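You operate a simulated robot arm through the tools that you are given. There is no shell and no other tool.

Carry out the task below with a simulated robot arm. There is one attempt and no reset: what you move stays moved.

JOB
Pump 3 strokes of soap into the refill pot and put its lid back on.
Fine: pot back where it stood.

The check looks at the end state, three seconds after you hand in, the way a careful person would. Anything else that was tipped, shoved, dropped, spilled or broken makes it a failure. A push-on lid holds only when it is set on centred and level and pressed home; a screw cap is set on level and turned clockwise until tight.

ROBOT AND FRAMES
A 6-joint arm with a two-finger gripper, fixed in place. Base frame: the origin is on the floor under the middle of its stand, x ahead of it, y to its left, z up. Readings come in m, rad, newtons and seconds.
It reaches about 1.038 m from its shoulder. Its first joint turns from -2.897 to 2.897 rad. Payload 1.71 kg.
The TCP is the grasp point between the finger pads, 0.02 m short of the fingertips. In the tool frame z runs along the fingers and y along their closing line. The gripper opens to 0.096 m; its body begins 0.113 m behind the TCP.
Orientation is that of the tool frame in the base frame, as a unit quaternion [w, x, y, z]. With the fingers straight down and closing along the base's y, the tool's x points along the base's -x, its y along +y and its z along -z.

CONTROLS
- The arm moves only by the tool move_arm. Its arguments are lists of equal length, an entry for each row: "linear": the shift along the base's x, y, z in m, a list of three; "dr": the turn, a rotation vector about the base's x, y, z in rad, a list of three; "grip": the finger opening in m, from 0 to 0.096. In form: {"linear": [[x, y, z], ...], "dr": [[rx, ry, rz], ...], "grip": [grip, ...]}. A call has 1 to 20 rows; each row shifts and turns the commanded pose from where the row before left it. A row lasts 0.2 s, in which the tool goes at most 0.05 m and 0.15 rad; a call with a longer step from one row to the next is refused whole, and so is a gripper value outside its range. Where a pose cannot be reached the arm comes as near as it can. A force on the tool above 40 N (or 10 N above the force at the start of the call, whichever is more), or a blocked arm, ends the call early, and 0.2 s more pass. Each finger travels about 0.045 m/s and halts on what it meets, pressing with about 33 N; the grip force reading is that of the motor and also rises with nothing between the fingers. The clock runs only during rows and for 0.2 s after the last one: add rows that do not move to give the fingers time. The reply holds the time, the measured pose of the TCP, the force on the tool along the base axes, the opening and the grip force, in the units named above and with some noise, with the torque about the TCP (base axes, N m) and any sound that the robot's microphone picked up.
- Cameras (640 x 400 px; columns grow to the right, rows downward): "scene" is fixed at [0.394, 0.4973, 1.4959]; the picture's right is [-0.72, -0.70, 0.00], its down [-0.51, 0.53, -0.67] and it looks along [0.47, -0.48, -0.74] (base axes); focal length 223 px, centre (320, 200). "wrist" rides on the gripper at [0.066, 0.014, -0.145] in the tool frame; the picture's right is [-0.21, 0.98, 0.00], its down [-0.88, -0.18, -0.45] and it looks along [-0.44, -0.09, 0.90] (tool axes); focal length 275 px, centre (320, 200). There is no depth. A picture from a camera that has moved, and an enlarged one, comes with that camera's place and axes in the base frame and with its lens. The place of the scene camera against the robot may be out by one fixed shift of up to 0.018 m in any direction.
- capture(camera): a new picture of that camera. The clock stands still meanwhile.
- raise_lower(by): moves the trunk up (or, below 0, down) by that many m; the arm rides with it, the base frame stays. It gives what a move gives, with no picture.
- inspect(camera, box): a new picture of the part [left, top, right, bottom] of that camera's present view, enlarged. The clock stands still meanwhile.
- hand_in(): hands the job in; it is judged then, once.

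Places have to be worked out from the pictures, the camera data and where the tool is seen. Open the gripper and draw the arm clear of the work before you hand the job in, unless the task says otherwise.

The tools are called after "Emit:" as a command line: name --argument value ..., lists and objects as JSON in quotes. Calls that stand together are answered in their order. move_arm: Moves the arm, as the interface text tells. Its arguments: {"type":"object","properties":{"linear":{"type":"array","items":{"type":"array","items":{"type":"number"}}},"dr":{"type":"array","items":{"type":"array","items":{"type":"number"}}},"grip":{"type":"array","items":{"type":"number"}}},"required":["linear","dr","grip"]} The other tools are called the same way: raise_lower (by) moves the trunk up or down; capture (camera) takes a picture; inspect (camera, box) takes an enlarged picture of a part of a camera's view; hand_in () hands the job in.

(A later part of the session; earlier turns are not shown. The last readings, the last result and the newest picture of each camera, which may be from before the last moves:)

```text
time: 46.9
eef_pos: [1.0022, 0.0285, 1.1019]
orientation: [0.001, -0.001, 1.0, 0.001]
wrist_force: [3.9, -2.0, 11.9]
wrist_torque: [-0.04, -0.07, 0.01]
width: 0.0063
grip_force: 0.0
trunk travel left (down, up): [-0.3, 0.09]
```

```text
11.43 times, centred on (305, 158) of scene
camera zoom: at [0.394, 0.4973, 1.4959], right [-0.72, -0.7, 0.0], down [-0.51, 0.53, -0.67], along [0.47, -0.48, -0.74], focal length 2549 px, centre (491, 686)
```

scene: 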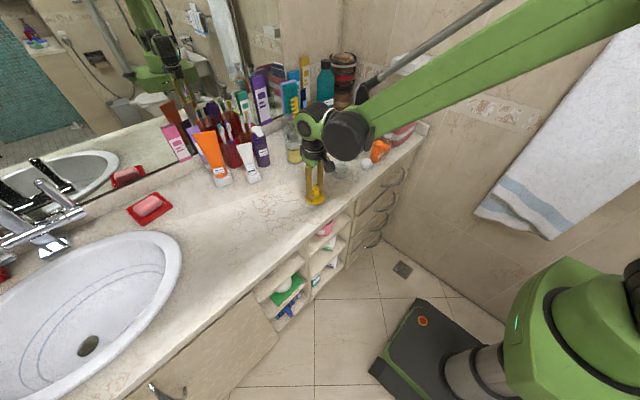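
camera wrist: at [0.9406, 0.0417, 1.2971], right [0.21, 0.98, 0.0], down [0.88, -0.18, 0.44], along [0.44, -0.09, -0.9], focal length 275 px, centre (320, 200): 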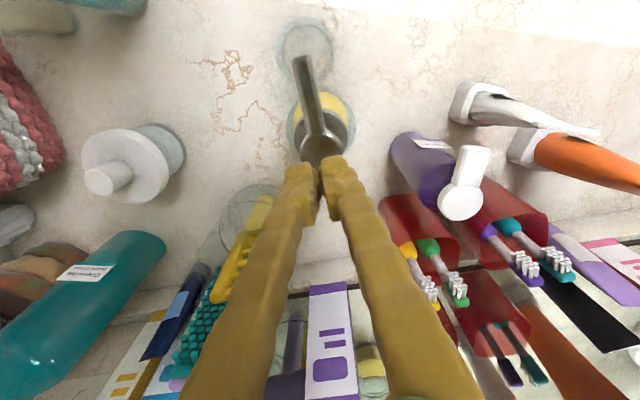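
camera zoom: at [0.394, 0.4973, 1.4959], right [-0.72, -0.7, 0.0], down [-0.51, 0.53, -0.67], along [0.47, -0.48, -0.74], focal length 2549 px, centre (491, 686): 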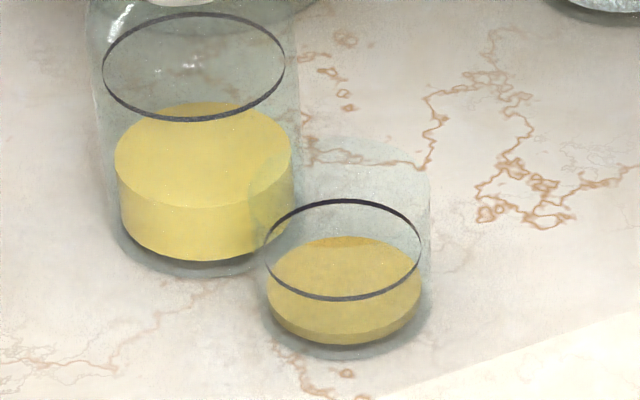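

The level rose again, consistent with three strokes. I release the pump and rise clear.

Emit:
move_arm --linear '[[0, 0, 0.004], [0, 0, 0.006], [0, 0, 0.006], [0, 0, 0.01], [0, 0, 0.03], [0, 0, 0.03], [0, 0, 0], [0, 0, 0]]' --dr '[[0, 0, 0], [0, 0, 0], [0, 0, 0], [0, 0, 0], [0, 0, 0], [0, 0, 0], [0, 0, 0], [0, 0, 0]]' --grip '[0.006, 0.006, 0.006, 0.006, 0.006, 0.006, 0.006, 0.006]'

Emit:
inspect --camera "scene" --box '[280, 100, 340, 180]'

Emit:
inspect --camera "wrist" --box '[240, 0, 400, 200]'

```text
time: 48.7
eef_pos: [1.0032, 0.0299, 1.187]
orientation: [0.0, 0.0, 1.0, 0.0]
wrist_force: [0.1, 0.3, -0.7]
wrist_torque: [-0.02, 0.02, 0.0]
width: 0.0059
grip_force: 0.1
trunk travel left (down, up): [-0.3, 0.09]
```

```text
5.00 times, centred on (310, 140) of scene
camera zoom: at [0.394, 0.4973, 1.4959], right [-0.72, -0.7, 0.0], down [-0.51, 0.53, -0.67], along [0.47, -0.48, -0.74], focal length 1115 px, centre (370, 500)
```

zoom: 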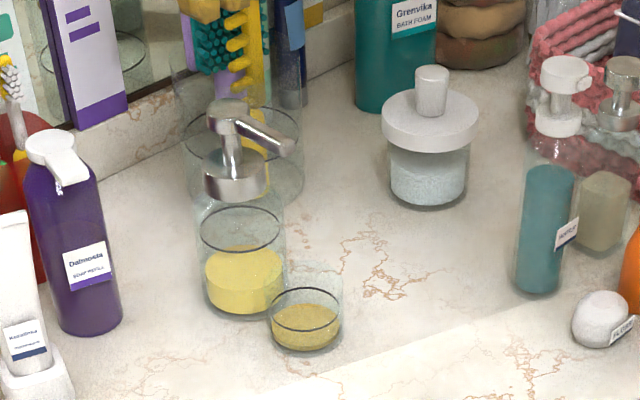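

```text
2.00 times, centred on (320, 100) of wrist
camera zoom: at [0.9375, 0.0432, 1.332], right [0.21, 0.98, 0.0], down [0.88, -0.19, 0.44], along [0.44, -0.09, -0.9], focal length 551 px, centre (320, 400)
```

zoom: 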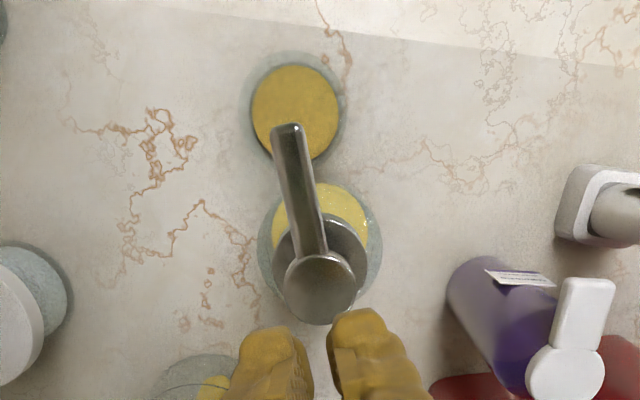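

All three strokes are in the pot and the counter is clean. I back off, open the gripper, and re-tilt to the pre-grasp pose behind the pot by reversing my exit path.

Emit:
move_arm --linear '[[-0.04, 0, 0], [-0.04, 0, 0], [-0.04, 0, 0], [-0.037, -0.001, 0], [0, 0, 0], [0, 0, -0.02], [0, 0, -0.03], [0, 0, -0.03], [0, 0, -0.03], [0, 0, -0.028], [0, 0, 0], [0, 0, 0]]' --dr '[[0, 0, 0], [0, 0, 0], [0, 0, 0], [0, 0, 0], [0, 0, 0], [0, -0.14, 0], [0, -0.139, 0], [0, -0.139, 0], [0, -0.139, 0], [0, -0.139, 0], [0, 0, 0], [0, 0, 0]]' --grip '[0.02, 0.04, 0.06, 0.08, 0.096, 0.096, 0.096, 0.096, 0.096, 0.096, 0.096, 0.096]'

Emit:
inspect --camera "wrist" --box '[200, 90, 460, 270]'

Emit:
inspect --camera "scene" --box '[270, 100, 370, 200]'

```text
time: 51.3
eef_pos: [0.8468, 0.0288, 1.0488]
orientation: [0.341, 0.0, 0.94, 0.0]
wrist_force: [-0.6, 0.1, 0.2]
wrist_torque: [0.02, 0.01, 0.02]
width: 0.096
grip_force: 0.0
trunk travel left (down, up): [-0.3, 0.09]
```

```text
2.22 times, centred on (330, 180) of wrist
camera zoom: at [0.7033, 0.0422, 1.1182], right [0.16, 0.98, 0.13], down [0.39, -0.18, 0.9], along [0.91, -0.09, -0.41], focal length 612 px, centre (298, 244)
```

zoom: 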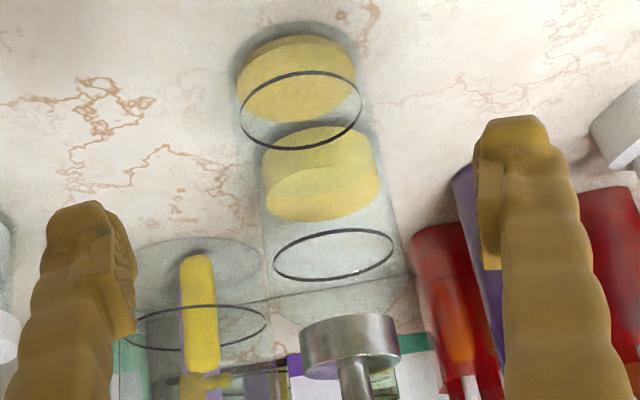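

```text
4.00 times, centred on (320, 150) of scene
camera zoom: at [0.394, 0.4973, 1.4959], right [-0.72, -0.7, 0.0], down [-0.51, 0.53, -0.67], along [0.47, -0.48, -0.74], focal length 892 px, centre (320, 400)
```

zoom: 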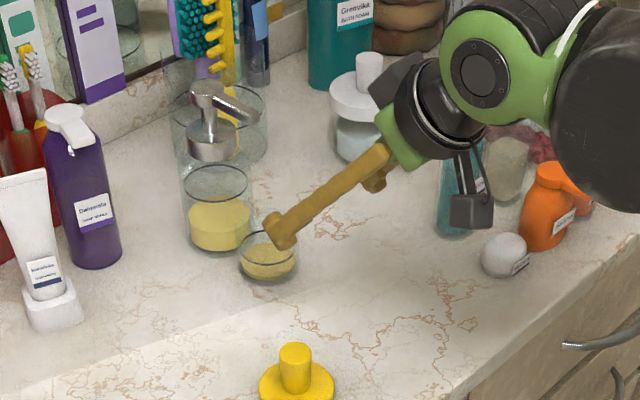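

The pot sits between the fingers. I advance along the finger direction by (0.083, 0, -0.099) to the earlier release pose.

Emit:
move_arm --linear '[[0.02, 0, -0.024], [0.02, 0, -0.024], [0.02, 0, -0.024], [0.013, 0, -0.0156], [0.0098, 0, -0.0112], [0, 0, 0]]' --dr '[[0, 0, 0], [0, 0, 0], [0, 0, 0], [0, 0, 0], [0, 0, 0], [0, 0, 0]]' --grip '[0.096, 0.096, 0.096, 0.096, 0.096, 0.096]'

Emit:
inspect --camera "wrist" --box '[200, 90, 460, 270]'

```text
time: 52.7
eef_pos: [0.9302, 0.0287, 0.9504]
orientation: [0.341, 0.0, 0.94, 0.001]
wrist_force: [0.6, 0.1, -0.6]
wrist_torque: [-0.03, 0.02, -0.01]
width: 0.0959
grip_force: 0.0
trunk travel left (down, up): [-0.3, 0.09]
```

```text
2.22 times, centred on (330, 180) of wrist
camera zoom: at [0.7861, 0.0427, 1.0199], right [0.16, 0.98, 0.13], down [0.39, -0.18, 0.9], along [0.91, -0.09, -0.41], focal length 612 px, centre (298, 244)
```

zoom: 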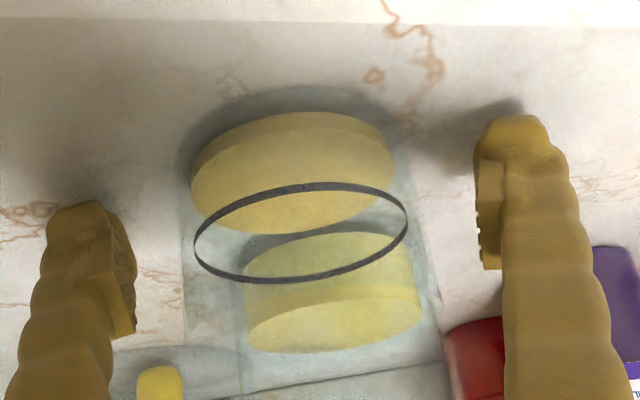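

Position matches the earlier release pose, so I close on the pot.

Emit:
move_arm --linear '[[0, 0, 0], [0, 0, 0], [0, 0, 0], [0, 0, 0], [0, 0, 0]]' --dr '[[0, 0, 0], [0, 0, 0], [0, 0, 0], [0, 0, 0], [0, 0, 0]]' --grip '[0.08, 0.068, 0.055, 0.05, 0.05]'

```text
time: 53.9
eef_pos: [0.9295, 0.0284, 0.9529]
orientation: [0.341, 0.0, 0.94, 0.0]
wrist_force: [0.7, 0.1, 1.5]
wrist_torque: [-0.04, -0.1, 0.01]
width: 0.0656
grip_force: 33.0
trunk travel left (down, up): [-0.3, 0.09]
```

The pot is held again. I lift 16 mm gently and carry it back slowly toward its original place.

Emit:
move_arm --linear '[[0, 0, 0.004], [0, 0, 0.004], [0, 0, 0.004], [0, 0, 0.004], [-0.008, -0.003, 0], [-0.014, -0.007, 0], [-0.016, -0.008, 0], [-0.016, -0.008, 0], [-0.016, -0.008, 0], [-0.016, -0.008, 0], [-0.014, -0.007, 0], [-0.012, -0.006, 0], [-0.0097, -0.0047, 0], [0, 0, 0], [0, 0, 0]]' --dr '[[0, 0, 0], [0, 0, 0], [0, 0, 0], [0, 0, 0], [0, 0, 0], [0, 0, 0], [0, 0, 0], [0, 0, 0], [0, 0, 0], [0, 0, 0], [0, 0, 0], [0, 0, 0], [0, 0, 0], [0, 0, 0], [0, 0, 0]]' --grip '[0.05, 0.05, 0.05, 0.05, 0.05, 0.05, 0.05, 0.05, 0.05, 0.05, 0.05, 0.05, 0.05, 0.05, 0.05]'

Emit:
inspect --camera "scene" --box '[280, 110, 380, 210]'

Emit:
inspect --camera "wrist" --box '[200, 90, 460, 270]'

```text
time: 57.1
eef_pos: [0.8084, -0.031, 0.9677]
orientation: [0.341, 0.0, 0.94, -0.001]
wrist_force: [0.1, -0.2, -0.4]
wrist_torque: [-0.03, 0.01, 0.0]
width: 0.0654
grip_force: 32.5
trunk travel left (down, up): [-0.3, 0.09]
```

```text
4.00 times, centred on (330, 160) of scene
camera zoom: at [0.394, 0.4973, 1.4959], right [-0.72, -0.7, 0.0], down [-0.51, 0.53, -0.67], along [0.47, -0.48, -0.74], focal length 892 px, centre (280, 360)
```

zoom: 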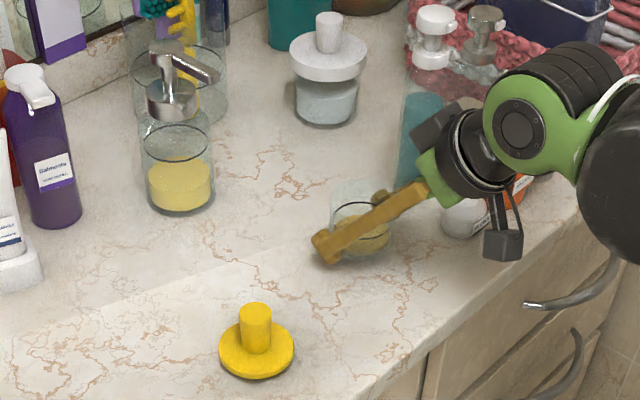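

```text
2.22 times, centred on (330, 180) of wrist
camera zoom: at [0.6647, -0.0175, 1.0363], right [0.16, 0.98, 0.13], down [0.39, -0.18, 0.9], along [0.91, -0.09, -0.41], focal length 612 px, centre (298, 244)
```

zoom: 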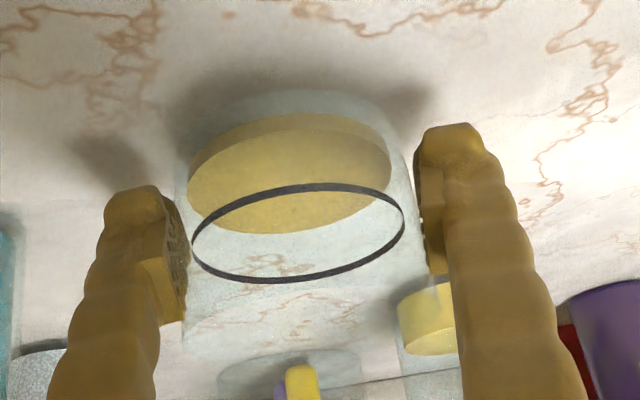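

The pot is back over its original spot, held level. I lower 12 mm, then in 1 mm steps.

Emit:
move_arm --linear '[[0, 0, -0.004], [0, 0, -0.004], [0, 0, -0.004], [0, 0, -0.001], [0, 0, 0]]' --dr '[[0, 0, 0], [0, 0, 0], [0, 0, 0], [0, 0, 0], [0, 0, 0]]' --grip '[0.05, 0.05, 0.05, 0.05, 0.05]'

```text
time: 58.3
eef_pos: [0.809, -0.0306, 0.9544]
orientation: [0.341, 0.001, 0.94, 0.0]
wrist_force: [0.2, 0.7, -1.7]
wrist_torque: [0.01, 0.01, 0.02]
width: 0.0652
grip_force: 32.9
trunk travel left (down, up): [-0.3, 0.09]
```

Emit:
move_arm --linear '[[0, 0, -0.001], [0, 0, -0.0007], [0, 0, 0]]' --dr '[[0, 0, 0], [0, 0, 0], [0, 0, 0]]' --grip '[0.05, 0.05, 0.05]'

```text
time: 59.1
eef_pos: [0.8078, -0.0322, 0.9531]
orientation: [0.34, 0.0, 0.941, 0.0]
wrist_force: [0.1, -0.3, -1.6]
wrist_torque: [-0.01, -0.01, -0.01]
width: 0.0649
grip_force: 32.5
trunk travel left (down, up): [-0.3, 0.09]
```

No contact yet at 0.953, so I continue in 1 mm steps.

Emit:
move_arm --linear '[[0, 0, -0.001], [0, 0, 0]]' --dr '[[0, 0, 0], [0, 0, 0]]' --grip '[0.05, 0.05]'

```text
time: 59.7
eef_pos: [0.8078, -0.0311, 0.9519]
orientation: [0.341, 0.0, 0.94, 0.0]
wrist_force: [0.7, 0.9, -1.5]
wrist_torque: [0.01, 0.0, -0.01]
width: 0.0651
grip_force: 32.8
trunk travel left (down, up): [-0.3, 0.09]
```

Emit:
move_arm --linear '[[0, 0, -0.001], [0, 0, 0]]' --dr '[[0, 0, 0], [0, 0, 0]]' --grip '[0.05, 0.05]'

Emit:
inspect --camera "scene" --box '[325, 145, 365, 185]'

```text
time: 60.3
eef_pos: [0.8091, -0.0325, 0.9512]
orientation: [0.342, 0.001, 0.94, 0.0]
wrist_force: [1.4, 0.1, 8.4]
wrist_torque: [-0.26, -0.05, 0.06]
width: 0.0651
grip_force: 32.5
trunk travel left (down, up): [-0.3, 0.09]
```

```text
10.00 times, centred on (345, 165) of scene
camera zoom: at [0.394, 0.4973, 1.4959], right [-0.72, -0.7, 0.0], down [-0.51, 0.53, -0.67], along [0.47, -0.48, -0.74], focal length 2230 px, centre (70, 550)
```

zoom: 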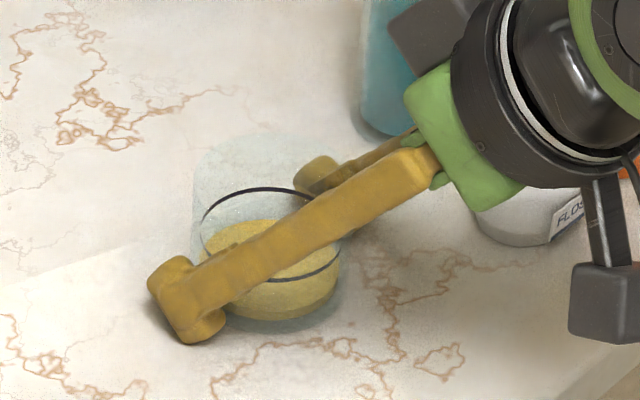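

The pot touched down (8 N) and its ring mark lines up with where it was in the earlier picture. I release it and back out along the finger direction.

Emit:
move_arm --linear '[[0, 0, 0], [0, 0, 0], [0, 0, 0], [0, 0, 0], [-0.013, 0, 0.0156], [-0.02, 0, 0.024], [-0.02, 0, 0.024], [-0.02, 0, 0.024], [0, 0, 0.03], [0, 0, 0.03], [0, 0, 0]]' --dr '[[0, 0, 0], [0, 0, 0], [0, 0, 0], [0, 0, 0], [0, 0, 0], [0, 0, 0], [0, 0, 0], [0, 0, 0], [0, 0, 0], [0, 0, 0], [0, 0, 0]]' --grip '[0.072, 0.085, 0.096, 0.096, 0.096, 0.096, 0.096, 0.096, 0.096, 0.096, 0.096]'

Emit:
inspect --camera "scene" --box '[325, 150, 365, 190]'

```text
time: 62.7
eef_pos: [0.7351, -0.0316, 1.0988]
orientation: [0.341, -0.001, 0.94, 0.001]
wrist_force: [-0.3, -0.3, -0.5]
wrist_torque: [0.0, -0.03, 0.01]
width: 0.096
grip_force: 0.1
trunk travel left (down, up): [-0.3, 0.09]
```

```text
10.00 times, centred on (345, 170) of scene
camera zoom: at [0.394, 0.4973, 1.4959], right [-0.72, -0.7, 0.0], down [-0.51, 0.53, -0.67], along [0.47, -0.48, -0.74], focal length 2230 px, centre (70, 500)
```

zoom: 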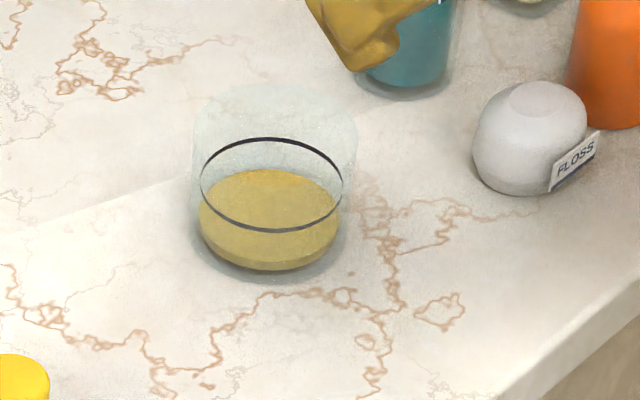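

The pot is within about 1 mm of its original place with the soap in it. Now I straighten the gripper above the lid to fetch it.

Emit:
move_arm --linear '[[0.0098, 0.0331, 0.006], [0.0098, 0.0331, 0.006], [0.0098, 0.0331, 0.006], [0.0098, 0.0331, 0.006], [0.0098, 0.0331, 0.006], [0, 0, -0.03], [0, 0, 0]]' --dr '[[0, 0.139, 0], [0, 0.139, 0], [0, 0.139, 0], [0, 0.139, 0], [0, 0.14, 0], [0, 0, 0], [0, 0, 0]]' --grip '[0.08, 0.07, 0.06, 0.06, 0.06, 0.06, 0.06]'

Emit:
inspect --camera "wrist" --box '[250, 70, 390, 210]'

Emit:
inspect --camera "scene" --box '[280, 150, 350, 220]'

```text
time: 64.3
eef_pos: [0.7846, 0.135, 1.0981]
orientation: [-0.001, 0.0, 1.0, -0.001]
wrist_force: [0.1, 0.7, -0.4]
wrist_torque: [0.01, 0.02, 0.01]
width: 0.0597
grip_force: 0.1
trunk travel left (down, up): [-0.3, 0.09]
```

```text
2.86 times, centred on (320, 140) of wrist
camera zoom: at [0.7188, 0.1483, 1.2433], right [0.21, 0.98, 0.0], down [0.88, -0.19, 0.44], along [0.44, -0.09, -0.9], focal length 786 px, centre (320, 371)
```

zoom: 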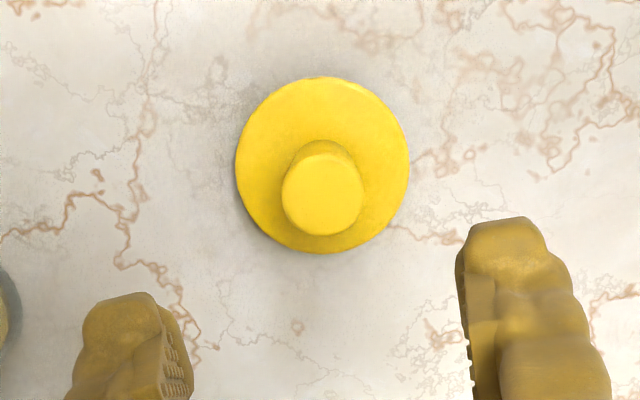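

```text
5.71 times, centred on (315, 185) of scene
camera zoom: at [0.394, 0.4973, 1.4959], right [-0.72, -0.7, 0.0], down [-0.51, 0.53, -0.67], along [0.47, -0.48, -0.74], focal length 1274 px, centre (349, 286)
```

zoom: 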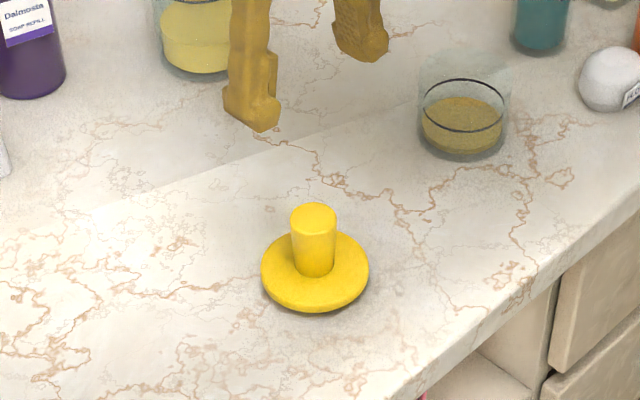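

The lid is upright at (0.784, 0.135), right below the tool. I descend to TCP z of about 0.968, stopping short to check.

Emit:
move_arm --linear '[[0, 0, -0.04], [0, 0, -0.04], [0, 0, -0.03], [0, 0, -0.018], [0, 0, 0], [0, 0, 0]]' --dr '[[0, 0, 0], [0, 0, 0], [0, 0, 0], [0, 0, 0], [0, 0, 0], [0, 0, 0]]' --grip '[0.06, 0.06, 0.06, 0.06, 0.06, 0.06]'

Emit:
inspect --camera "wrist" --box '[230, 100, 410, 240]'

Emit:
inspect --camera "scene" --box '[290, 170, 335, 215]'

```text
time: 65.7
eef_pos: [0.784, 0.1327, 0.9697]
orientation: [-0.001, 0.0, 1.0, 0.0]
wrist_force: [-0.3, 0.8, -0.3]
wrist_torque: [0.01, -0.02, 0.03]
width: 0.06
grip_force: 0.0
trunk travel left (down, up): [-0.3, 0.09]
```

```text
2.86 times, centred on (320, 170) of wrist
camera zoom: at [0.7188, 0.1487, 1.1152], right [0.21, 0.98, 0.0], down [0.88, -0.19, 0.45], along [0.44, -0.09, -0.9], focal length 786 px, centre (320, 286)
```

zoom: 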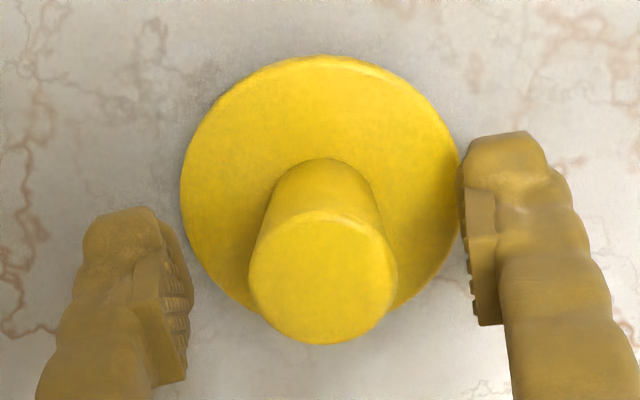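

```text
8.89 times, centred on (312, 192) of scene
camera zoom: at [0.394, 0.4973, 1.4959], right [-0.72, -0.7, 0.0], down [-0.51, 0.53, -0.67], along [0.47, -0.48, -0.74], focal length 1982 px, centre (387, 267)
```

zoom: 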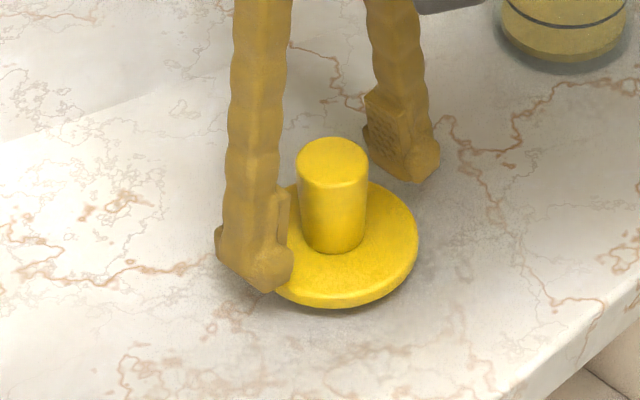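

The fingers are well centred on the knob without contact. I close.

Emit:
move_arm --linear '[[0, 0, 0], [0, 0, 0], [0, 0, 0], [0, 0, 0], [0, 0, 0]]' --dr '[[0, 0, 0], [0, 0, 0], [0, 0, 0], [0, 0, 0], [0, 0, 0]]' --grip '[0.045, 0.035, 0.02, 0.01, 0.0]'

Emit:
inspect --camera "wrist" --box '[230, 100, 410, 240]'

```text
time: 66.9
eef_pos: [0.7858, 0.1351, 0.9704]
orientation: [0.0, 0.0, 1.0, 0.0]
wrist_force: [0.5, 0.3, 0.5]
wrist_torque: [0.0, -0.01, 0.01]
width: 0.0232
grip_force: 32.8
trunk travel left (down, up): [-0.3, 0.09]
```

```text
2.86 times, centred on (320, 170) of wrist
camera zoom: at [0.7189, 0.1487, 1.1152], right [0.21, 0.98, 0.0], down [0.88, -0.18, 0.45], along [0.44, -0.09, -0.9], focal length 786 px, centre (320, 286)
```

zoom: 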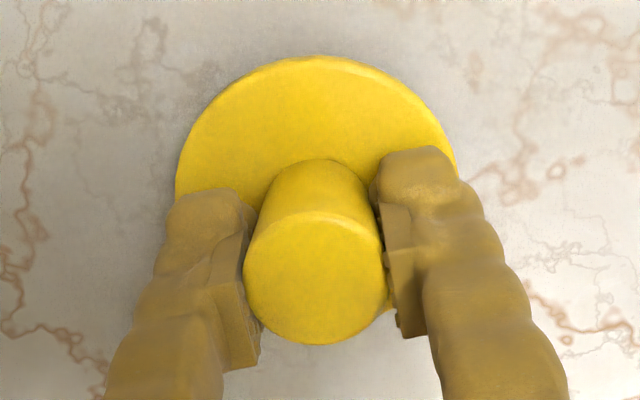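

The knob is held again (23 mm, 33 N). I lift it clear and check that it hangs level.

Emit:
move_arm --linear '[[0, 0, 0.01], [0, 0, 0.02], [0, 0, 0.04], [0, 0, 0.04], [0, 0, 0.04], [0, 0, 0], [0, 0, 0]]' --dr '[[0, 0, 0], [0, 0, 0], [0, 0, 0], [0, 0, 0], [0, 0, 0], [0, 0, 0], [0, 0, 0]]' --grip '[0, 0, 0, 0, 0, 0, 0]'

Emit:
capture --camera "wrist"

Emit:
inspect --camera "scene" --box '[270, 110, 370, 210]'

```text
time: 68.5
eef_pos: [0.7858, 0.1341, 1.1206]
orientation: [0.0, 0.0, 1.0, 0.0]
wrist_force: [0.0, 0.7, 0.3]
wrist_torque: [0.0, -0.01, 0.02]
width: 0.0235
grip_force: 33.0
trunk travel left (down, up): [-0.3, 0.09]
```

```text
taken
camera wrist: at [0.7199, 0.1487, 1.2655], right [0.21, 0.98, 0.0], down [0.88, -0.18, 0.44], along [0.44, -0.09, -0.9], focal length 275 px, centre (320, 200)
```

wrist: 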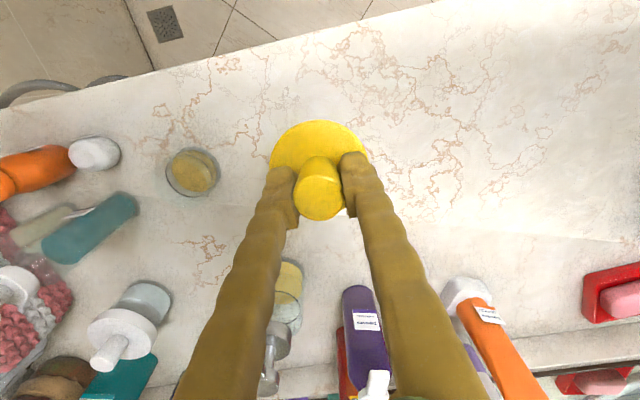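

```text
4.00 times, centred on (320, 160) of scene
camera zoom: at [0.394, 0.4973, 1.4959], right [-0.72, -0.7, 0.0], down [-0.51, 0.53, -0.67], along [0.47, -0.48, -0.74], focal length 892 px, centre (320, 360)
```

zoom: 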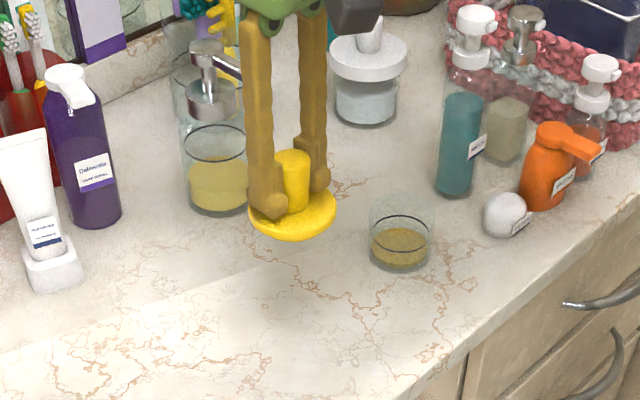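

The lid hangs just as it did right after removal, so the grip offset is the same. I measure the pot's position from this view to refine the target.

Emit:
inspect --camera "wrist" --box '[150, 130, 240, 210]'

Emit:
inspect --camera "wrist" --box '[250, 100, 390, 240]'

```text
5.00 times, centred on (195, 170) of wrist
camera zoom: at [0.7199, 0.1487, 1.2655], right [0.21, 0.98, 0.0], down [0.88, -0.18, 0.44], along [0.44, -0.09, -0.9], focal length 1376 px, centre (945, 350)
```

zoom: 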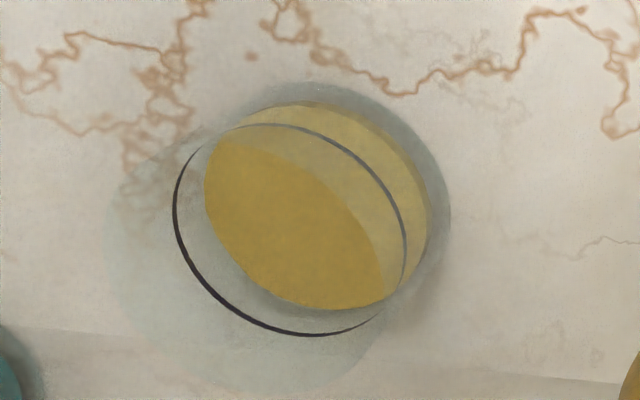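

```text
2.86 times, centred on (320, 170) of wrist
camera zoom: at [0.7199, 0.1487, 1.2655], right [0.21, 0.98, 0.0], down [0.88, -0.18, 0.44], along [0.44, -0.09, -0.9], focal length 786 px, centre (320, 286)
```

zoom: 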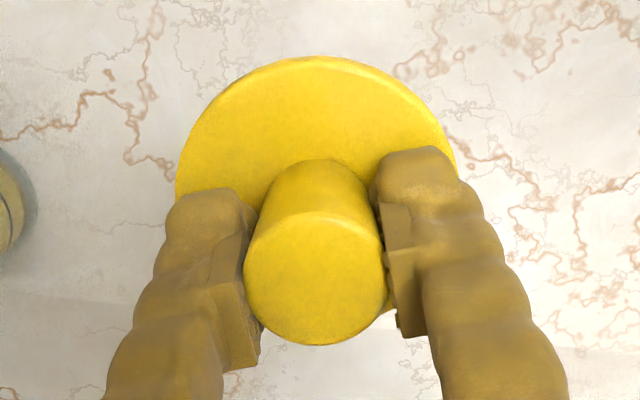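

The pot ring centre comes out at (0.808, -0.033), consistent with the rest. I carry the lid over the pot at z 1.12.

Emit:
move_arm --linear '[[0.0045, -0.0331, 0], [0.0045, -0.0331, 0], [0.0045, -0.0331, 0], [0.0045, -0.0331, 0], [0.0044, -0.0332, 0], [0, 0, 0], [0, 0, 0]]' --dr '[[0, 0, 0], [0, 0, 0], [0, 0, 0], [0, 0, 0], [0, 0, 0], [0, 0, 0], [0, 0, 0]]' --grip '[0, 0, 0, 0, 0, 0, 0]'

Emit:
move_arm --linear '[[0, 0, -0.03], [0, 0, -0.02], [0, 0, 0]]' --dr '[[0, 0, 0], [0, 0, 0], [0, 0, 0]]' --grip '[0, 0, 0]'

Emit:
inspect --camera "scene" --box '[315, 130, 365, 180]'

```text
time: 70.1
eef_pos: [0.8075, -0.031, 1.1201]
orientation: [0.0, 0.0, 1.0, 0.0]
wrist_force: [0.1, 1.2, -0.3]
wrist_torque: [-0.02, -0.01, -0.04]
width: 0.0235
grip_force: 33.4
trunk travel left (down, up): [-0.3, 0.09]
```

```text
time: 70.9
eef_pos: [0.806, -0.0323, 1.069]
orientation: [0.0, 0.0, 1.0, 0.001]
wrist_force: [0.7, -0.7, -0.1]
wrist_torque: [0.0, 0.04, 0.04]
width: 0.023
grip_force: 33.1
trunk travel left (down, up): [-0.3, 0.09]
```

```text
8.00 times, centred on (340, 155) of scene
camera zoom: at [0.394, 0.4973, 1.4959], right [-0.72, -0.7, 0.0], down [-0.51, 0.53, -0.67], along [0.47, -0.48, -0.74], focal length 1784 px, centre (160, 560)
```

zoom: 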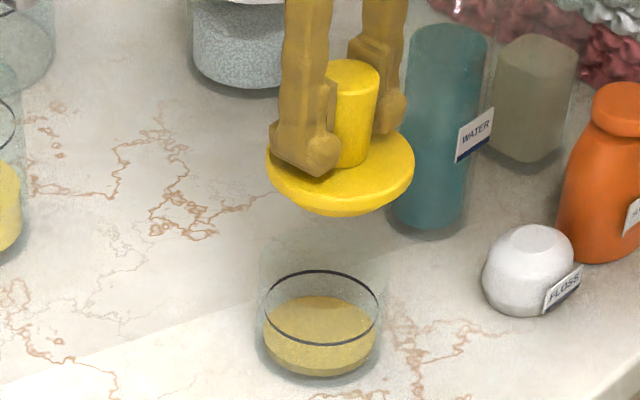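

The lid is over the pot. I take a few still readings to average out the noise in x and y.

Emit:
move_arm --linear '[[0, 0, 0]]' --dr '[[0, 0, 0]]' --grip '[0]'

Emit:
move_arm --linear '[[0, 0, 0]]' --dr '[[0, 0, 0]]' --grip '[0]'

Emit:
move_arm --linear '[[0, 0, 0]]' --dr '[[0, 0, 0]]' --grip '[0]'

Emit:
inspect --camera "wrist" --box '[230, 60, 410, 240]'

```text
time: 71.3
eef_pos: [0.8054, -0.031, 1.0686]
orientation: [0.001, 0.001, 1.0, 0.0]
wrist_force: [-0.6, -0.1, -1.3]
wrist_torque: [-0.02, 0.01, 0.03]
width: 0.0233
grip_force: 33.0
trunk travel left (down, up): [-0.3, 0.09]
```

```text
time: 71.7
eef_pos: [0.8068, -0.0305, 1.0691]
orientation: [0.0, 0.0, 1.0, 0.0]
wrist_force: [-0.4, -0.5, -0.5]
wrist_torque: [0.02, -0.01, -0.01]
width: 0.0237
grip_force: 32.4
trunk travel left (down, up): [-0.3, 0.09]
```

```text
time: 72.1
eef_pos: [0.807, -0.0304, 1.0705]
orientation: [0.0, 0.0, 1.0, 0.0]
wrist_force: [0.7, 0.3, 0.2]
wrist_torque: [0.01, -0.01, 0.0]
width: 0.0232
grip_force: 33.0
trunk travel left (down, up): [-0.3, 0.09]
```

```text
2.22 times, centred on (320, 150) of wrist
camera zoom: at [0.7407, -0.0166, 1.2142], right [0.21, 0.98, 0.0], down [0.88, -0.18, 0.45], along [0.44, -0.09, -0.9], focal length 612 px, centre (320, 311)
```

zoom: 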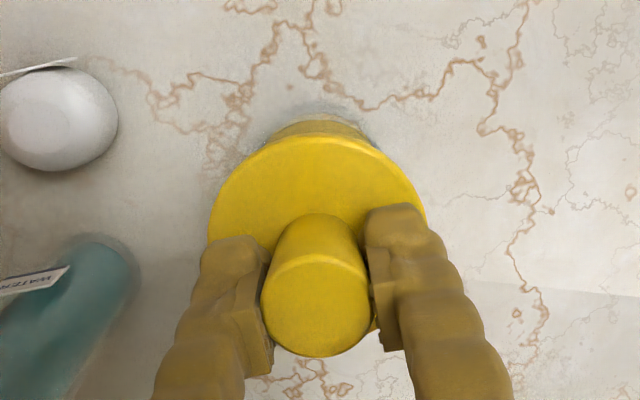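

Camera-pose data, which is steadier than the pose readings, puts the held lid's axis at about (0.805, -0.0314) against the pot axis at about (0.808, -0.032). I shift +3 mm in x and lower to just above the rim to compare in the pictures.

Emit:
move_arm --linear '[[0.003, -0.0005, 0], [0, 0, -0.02], [0, 0, -0.018], [0, 0, 0]]' --dr '[[0, 0, 0], [0, 0, 0], [0, 0, 0], [0, 0, 0]]' --grip '[0, 0, 0, 0]'

Emit:
inspect --camera "scene" --box '[320, 145, 360, 185]'

Emit:
inspect --camera "wrist" --box '[230, 60, 410, 240]'

```text
time: 73.1
eef_pos: [0.8107, -0.0335, 1.0317]
orientation: [0.0, 0.0, 1.0, 0.0]
wrist_force: [0.5, -0.1, 0.0]
wrist_torque: [-0.01, 0.03, 0.0]
width: 0.0234
grip_force: 33.0
trunk travel left (down, up): [-0.3, 0.09]
```

```text
10.00 times, centred on (340, 165) of scene
camera zoom: at [0.394, 0.4973, 1.4959], right [-0.72, -0.7, 0.0], down [-0.51, 0.53, -0.67], along [0.47, -0.48, -0.74], focal length 2230 px, centre (120, 550)
```

zoom: 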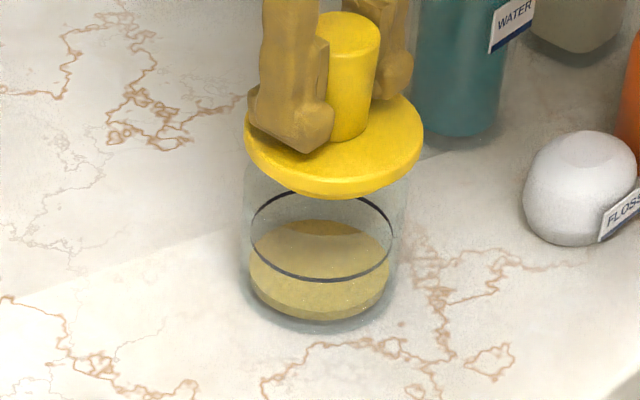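

```text
2.22 times, centred on (320, 150) of wrist
camera zoom: at [0.744, -0.0182, 1.1763], right [0.21, 0.98, 0.0], down [0.88, -0.19, 0.45], along [0.44, -0.09, -0.9], focal length 612 px, centre (320, 311)
```

zoom: 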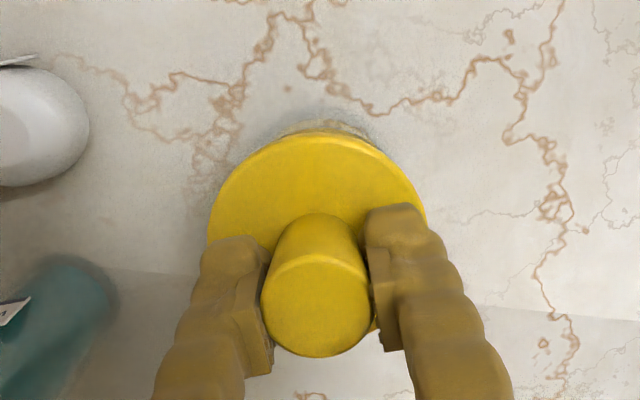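

Emit:
inspect --camera "scene" --box '[328, 146, 354, 180]'

Emit:
inspect --camera "wrist" --box '[270, 80, 370, 150]'

```text
11.76 times, centred on (341, 163) of scene
camera zoom: at [0.394, 0.4973, 1.4959], right [-0.72, -0.7, 0.0], down [-0.51, 0.53, -0.67], along [0.47, -0.48, -0.74], focal length 2624 px, centre (73, 635)
```

zoom: 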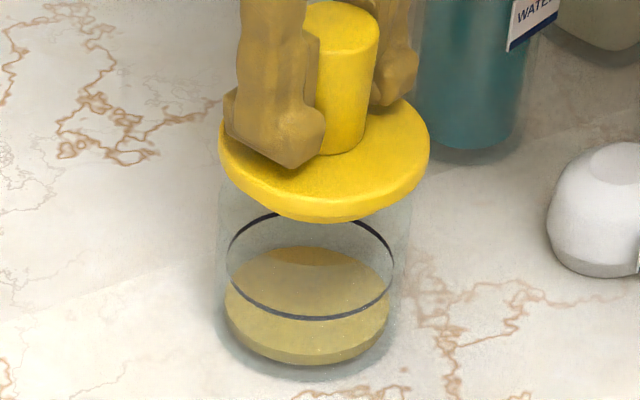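

```text
5.71 times, centred on (320, 115) of wrist
camera zoom: at [0.744, -0.0182, 1.1763], right [0.21, 0.98, 0.0], down [0.88, -0.19, 0.45], along [0.44, -0.09, -0.9], focal length 1573 px, centre (320, 686)
```

zoom: 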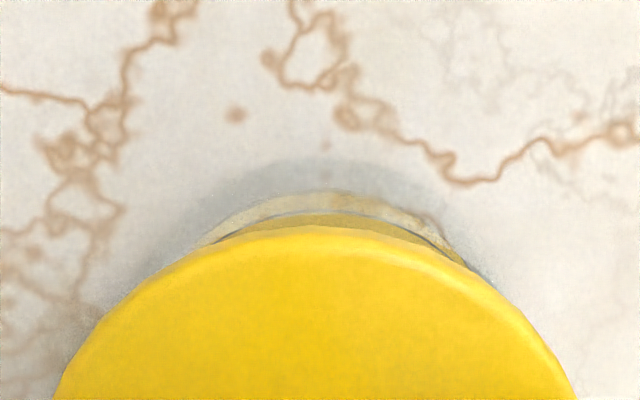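

The wrist view shows the pot offset about 3.5 mm to +y of the lid, and the scene view agrees. I shift the lid +3.3 mm in y and recheck.

Emit:
move_arm --linear '[[0, 0.0033, 0], [0, 0, 0]]' --dr '[[0, 0, 0], [0, 0, 0]]' --grip '[0, 0]'

Emit:
inspect --camera "wrist" --box '[270, 80, 370, 150]'

Emit:
inspect --camera "scene" --box '[328, 146, 354, 180]'

```text
time: 73.7
eef_pos: [0.8108, -0.0277, 1.0338]
orientation: [0.0, 0.0, 1.0, 0.001]
wrist_force: [-0.3, -0.3, 0.2]
wrist_torque: [0.0, -0.02, 0.02]
width: 0.0234
grip_force: 32.9
trunk travel left (down, up): [-0.3, 0.09]
```

```text
5.71 times, centred on (320, 115) of wrist
camera zoom: at [0.7439, -0.0148, 1.177], right [0.21, 0.98, 0.0], down [0.88, -0.19, 0.45], along [0.44, -0.09, -0.9], focal length 1573 px, centre (320, 686)
```

zoom: 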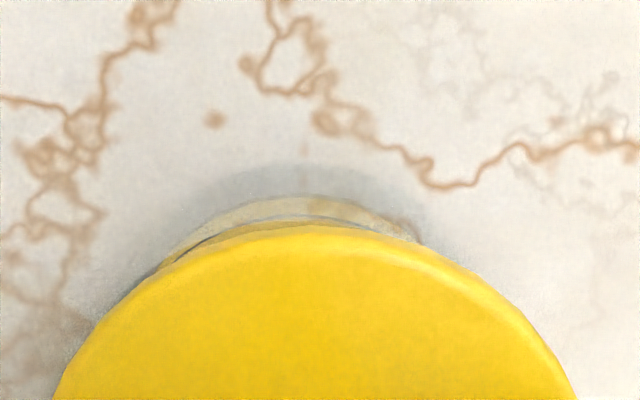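

```text
11.76 times, centred on (341, 163) of scene
camera zoom: at [0.394, 0.4973, 1.4959], right [-0.72, -0.7, 0.0], down [-0.51, 0.53, -0.67], along [0.47, -0.48, -0.74], focal length 2624 px, centre (73, 635)
```

zoom: 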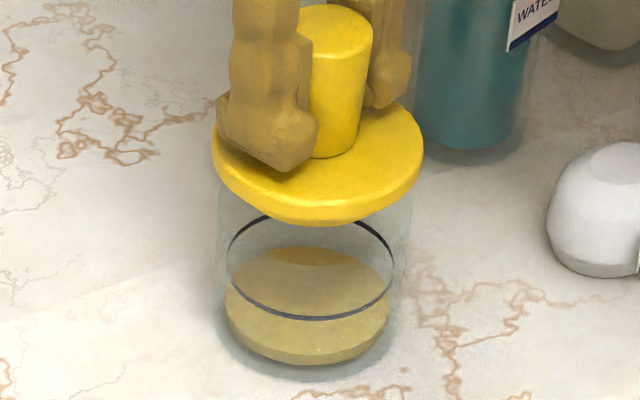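

The true correction lies between the two: both views say about 2 mm back in -y. I apply that and lower 5 mm.

Emit:
move_arm --linear '[[0, -0.0021, 0], [0, 0, 0]]' --dr '[[0, 0, 0], [0, 0, 0]]' --grip '[0, 0]'

Emit:
inspect --camera "wrist" --box '[270, 80, 370, 150]'

Emit:
inspect --camera "scene" --box '[328, 146, 354, 180]'

```text
time: 74.3
eef_pos: [0.8095, -0.0317, 1.0317]
orientation: [0.0, 0.0, 1.0, 0.0]
wrist_force: [-0.8, 0.4, 0.3]
wrist_torque: [-0.03, -0.01, -0.03]
width: 0.0234
grip_force: 33.0
trunk travel left (down, up): [-0.3, 0.09]
```

```text
5.71 times, centred on (320, 115) of wrist
camera zoom: at [0.7438, -0.017, 1.1768], right [0.21, 0.98, 0.0], down [0.88, -0.18, 0.45], along [0.44, -0.09, -0.9], focal length 1573 px, centre (320, 686)
```

zoom: 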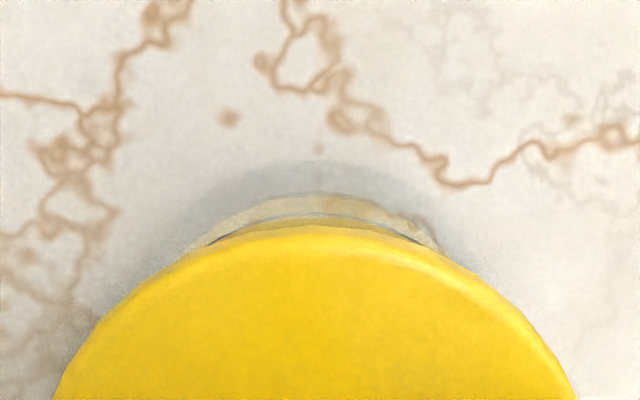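

```text
11.76 times, centred on (341, 163) of scene
camera zoom: at [0.394, 0.4973, 1.4959], right [-0.72, -0.7, 0.0], down [-0.51, 0.53, -0.67], along [0.47, -0.48, -0.74], focal length 2624 px, centre (73, 635)
```

zoom: 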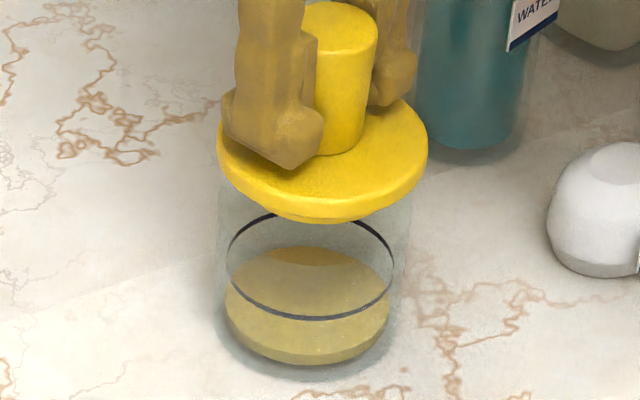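

The pot's edge is now symmetric about the lid. I lower in small steps and watch the force.

Emit:
move_arm --linear '[[0, 0, -0.003], [0, 0, -0.003], [0, 0, 0]]' --dr '[[0, 0, 0], [0, 0, 0], [0, 0, 0]]' --grip '[0, 0, 0]'

Emit:
inspect --camera "scene" --box '[328, 146, 354, 180]'

```text
time: 75.1
eef_pos: [0.8099, -0.0304, 1.0258]
orientation: [-0.001, 0.0, 1.0, 0.0]
wrist_force: [0.2, 0.0, -0.2]
wrist_torque: [-0.01, 0.0, 0.03]
width: 0.0233
grip_force: 33.3
trunk travel left (down, up): [-0.3, 0.09]
```

```text
11.76 times, centred on (341, 163) of scene
camera zoom: at [0.394, 0.4973, 1.4959], right [-0.72, -0.7, 0.0], down [-0.51, 0.53, -0.67], along [0.47, -0.48, -0.74], focal length 2624 px, centre (73, 635)
```

zoom: 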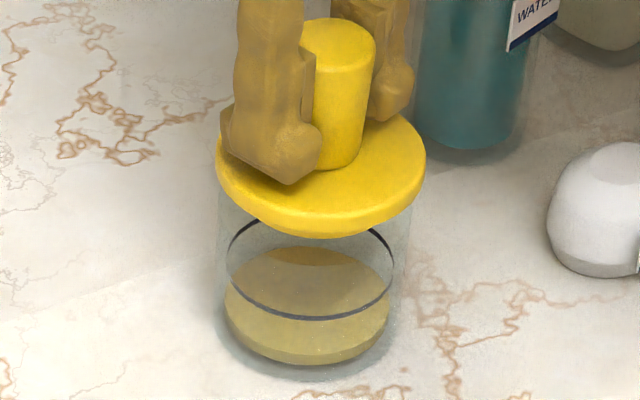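

Emit:
move_arm --linear '[[0, 0, -0.002], [0, 0, -0.002], [0, 0, 0]]' --dr '[[0, 0, 0], [0, 0, 0], [0, 0, 0]]' --grip '[0, 0, 0]'

```text
time: 75.9
eef_pos: [0.8102, -0.0309, 1.0228]
orientation: [0.0, -0.001, 1.0, 0.0]
wrist_force: [0.6, 0.0, 0.4]
wrist_torque: [-0.02, 0.01, 0.01]
width: 0.0235
grip_force: 32.7
trunk travel left (down, up): [-0.3, 0.09]
```

Still no contact at about 1.022, so I continue down carefully.

Emit:
move_arm --linear '[[0, 0, -0.002], [0, 0, -0.002], [0, 0, 0]]' --dr '[[0, 0, 0], [0, 0, 0], [0, 0, 0]]' --grip '[0, 0, 0]'

Emit:
inspect --camera "scene" --box '[328, 146, 354, 180]'

Emit:
inspect --camera "wrist" --box '[270, 80, 370, 150]'

```text
time: 76.7
eef_pos: [0.8102, -0.0298, 1.0182]
orientation: [0.0, 0.0, 1.0, 0.0]
wrist_force: [-0.4, 0.0, 0.8]
wrist_torque: [0.0, -0.04, 0.02]
width: 0.0234
grip_force: 33.1
trunk travel left (down, up): [-0.3, 0.09]
```

```text
11.76 times, centred on (341, 163) of scene
camera zoom: at [0.394, 0.4973, 1.4959], right [-0.72, -0.7, 0.0], down [-0.51, 0.53, -0.67], along [0.47, -0.48, -0.74], focal length 2624 px, centre (73, 635)
```

zoom: 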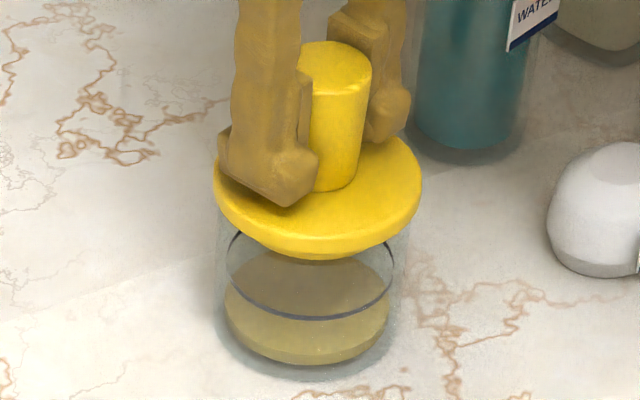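

```text
5.71 times, centred on (320, 115) of wrist
camera zoom: at [0.7439, -0.0164, 1.163], right [0.21, 0.98, 0.0], down [0.88, -0.18, 0.45], along [0.44, -0.09, -0.9], focal length 1573 px, centre (320, 686)
```

zoom: 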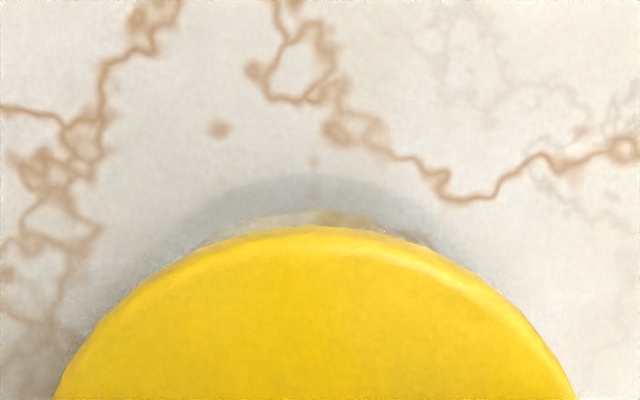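

The plug is entering the glass with no resistance. I nudge y by -0.5 mm and continue down in 1 mm steps.

Emit:
move_arm --linear '[[0, -0.0005, -0.001], [0, 0, -0.001], [0, 0, -0.001], [0, 0, 0]]' --dr '[[0, 0, 0], [0, 0, 0], [0, 0, 0], [0, 0, 0]]' --grip '[0, 0, 0, 0]'

```text
time: 77.7
eef_pos: [0.8096, -0.0312, 1.0148]
orientation: [0.0, 0.0, 1.0, 0.0]
wrist_force: [0.6, 0.0, -0.1]
wrist_torque: [0.03, 0.02, 0.02]
width: 0.0233
grip_force: 32.8
trunk travel left (down, up): [-0.3, 0.09]
```

Emit:
move_arm --linear '[[0, 0, -0.001], [0, 0, -0.001], [0, 0, 0]]' --dr '[[0, 0, 0], [0, 0, 0], [0, 0, 0]]' --grip '[0, 0, 0]'

Emit:
inspect --camera "scene" --box '[328, 146, 354, 180]'

Emit:
inspect --camera "wrist" --box '[270, 80, 370, 150]'

```text
time: 78.5
eef_pos: [0.8096, -0.0316, 1.0123]
orientation: [0.001, 0.0, 1.0, -0.001]
wrist_force: [-0.2, 0.3, -0.7]
wrist_torque: [-0.02, 0.01, 0.01]
width: 0.0236
grip_force: 33.0
trunk travel left (down, up): [-0.3, 0.09]
```

```text
11.76 times, centred on (341, 163) of scene
camera zoom: at [0.394, 0.4973, 1.4959], right [-0.72, -0.7, 0.0], down [-0.51, 0.53, -0.67], along [0.47, -0.48, -0.74], focal length 2624 px, centre (73, 635)
```

zoom: 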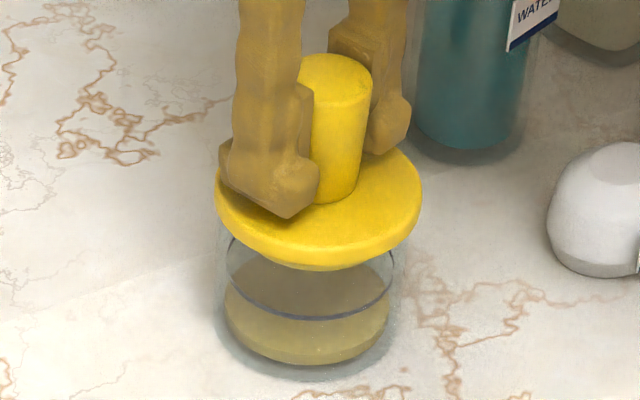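

```text
5.71 times, centred on (320, 115) of wrist
camera zoom: at [0.7438, -0.0171, 1.1581], right [0.21, 0.98, 0.0], down [0.88, -0.18, 0.45], along [0.44, -0.09, -0.9], focal length 1573 px, centre (320, 686)
```

zoom: 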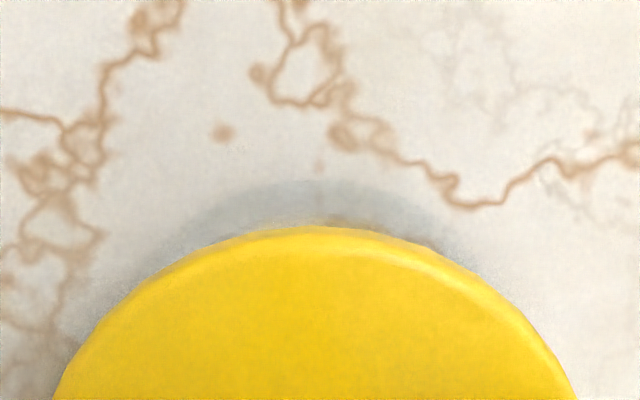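

Close to seating. I continue 1 mm at a time, looking for the force to rise.

Emit:
move_arm --linear '[[0, 0, -0.001], [0, 0, -0.001], [0, 0, 0]]' --dr '[[0, 0, 0], [0, 0, 0], [0, 0, 0]]' --grip '[0, 0, 0]'

```text
time: 79.3
eef_pos: [0.8092, -0.0321, 1.0119]
orientation: [0.0, 0.0, 1.0, 0.0]
wrist_force: [4.5, -0.3, 15.8]
wrist_torque: [-0.02, -0.19, -0.01]
width: 0.0235
grip_force: 32.9
trunk travel left (down, up): [-0.3, 0.09]
```

Contact: 16 N. I look at whether the disc is flush on the rim.

Emit:
inspect --camera "scene" --box '[328, 146, 354, 180]'

Emit:
inspect --camera "wrist" --box '[230, 60, 410, 240]'

```text
11.76 times, centred on (341, 163) of scene
camera zoom: at [0.394, 0.4973, 1.4959], right [-0.72, -0.7, 0.0], down [-0.51, 0.53, -0.67], along [0.47, -0.48, -0.74], focal length 2624 px, centre (73, 635)
```

zoom: 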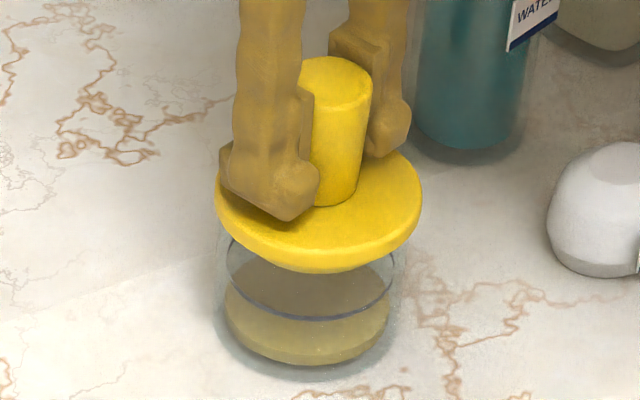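

```text
2.22 times, centred on (320, 150) of wrist
camera zoom: at [0.7435, -0.0171, 1.1569], right [0.21, 0.98, 0.0], down [0.88, -0.18, 0.45], along [0.44, -0.09, -0.9], focal length 612 px, centre (320, 311)
```

zoom: 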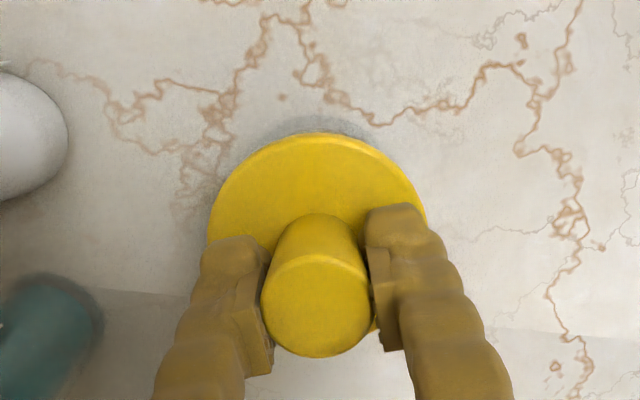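

The gap between the disc and the ring mark matches the original closed picture, so it is on the rim. I press further to seat it firmly.

Emit:
move_arm --linear '[[0, 0, -0.001], [0, 0, 0]]' --dr '[[0, 0, 0], [0, 0, 0]]' --grip '[0, 0]'

```text
time: 79.9
eef_pos: [0.8103, -0.0318, 1.0119]
orientation: [0.001, 0.0, 1.0, 0.0]
wrist_force: [7.3, 0.4, 33.7]
wrist_torque: [0.05, -0.19, 0.03]
width: 0.0233
grip_force: 33.5
trunk travel left (down, up): [-0.3, 0.09]
```

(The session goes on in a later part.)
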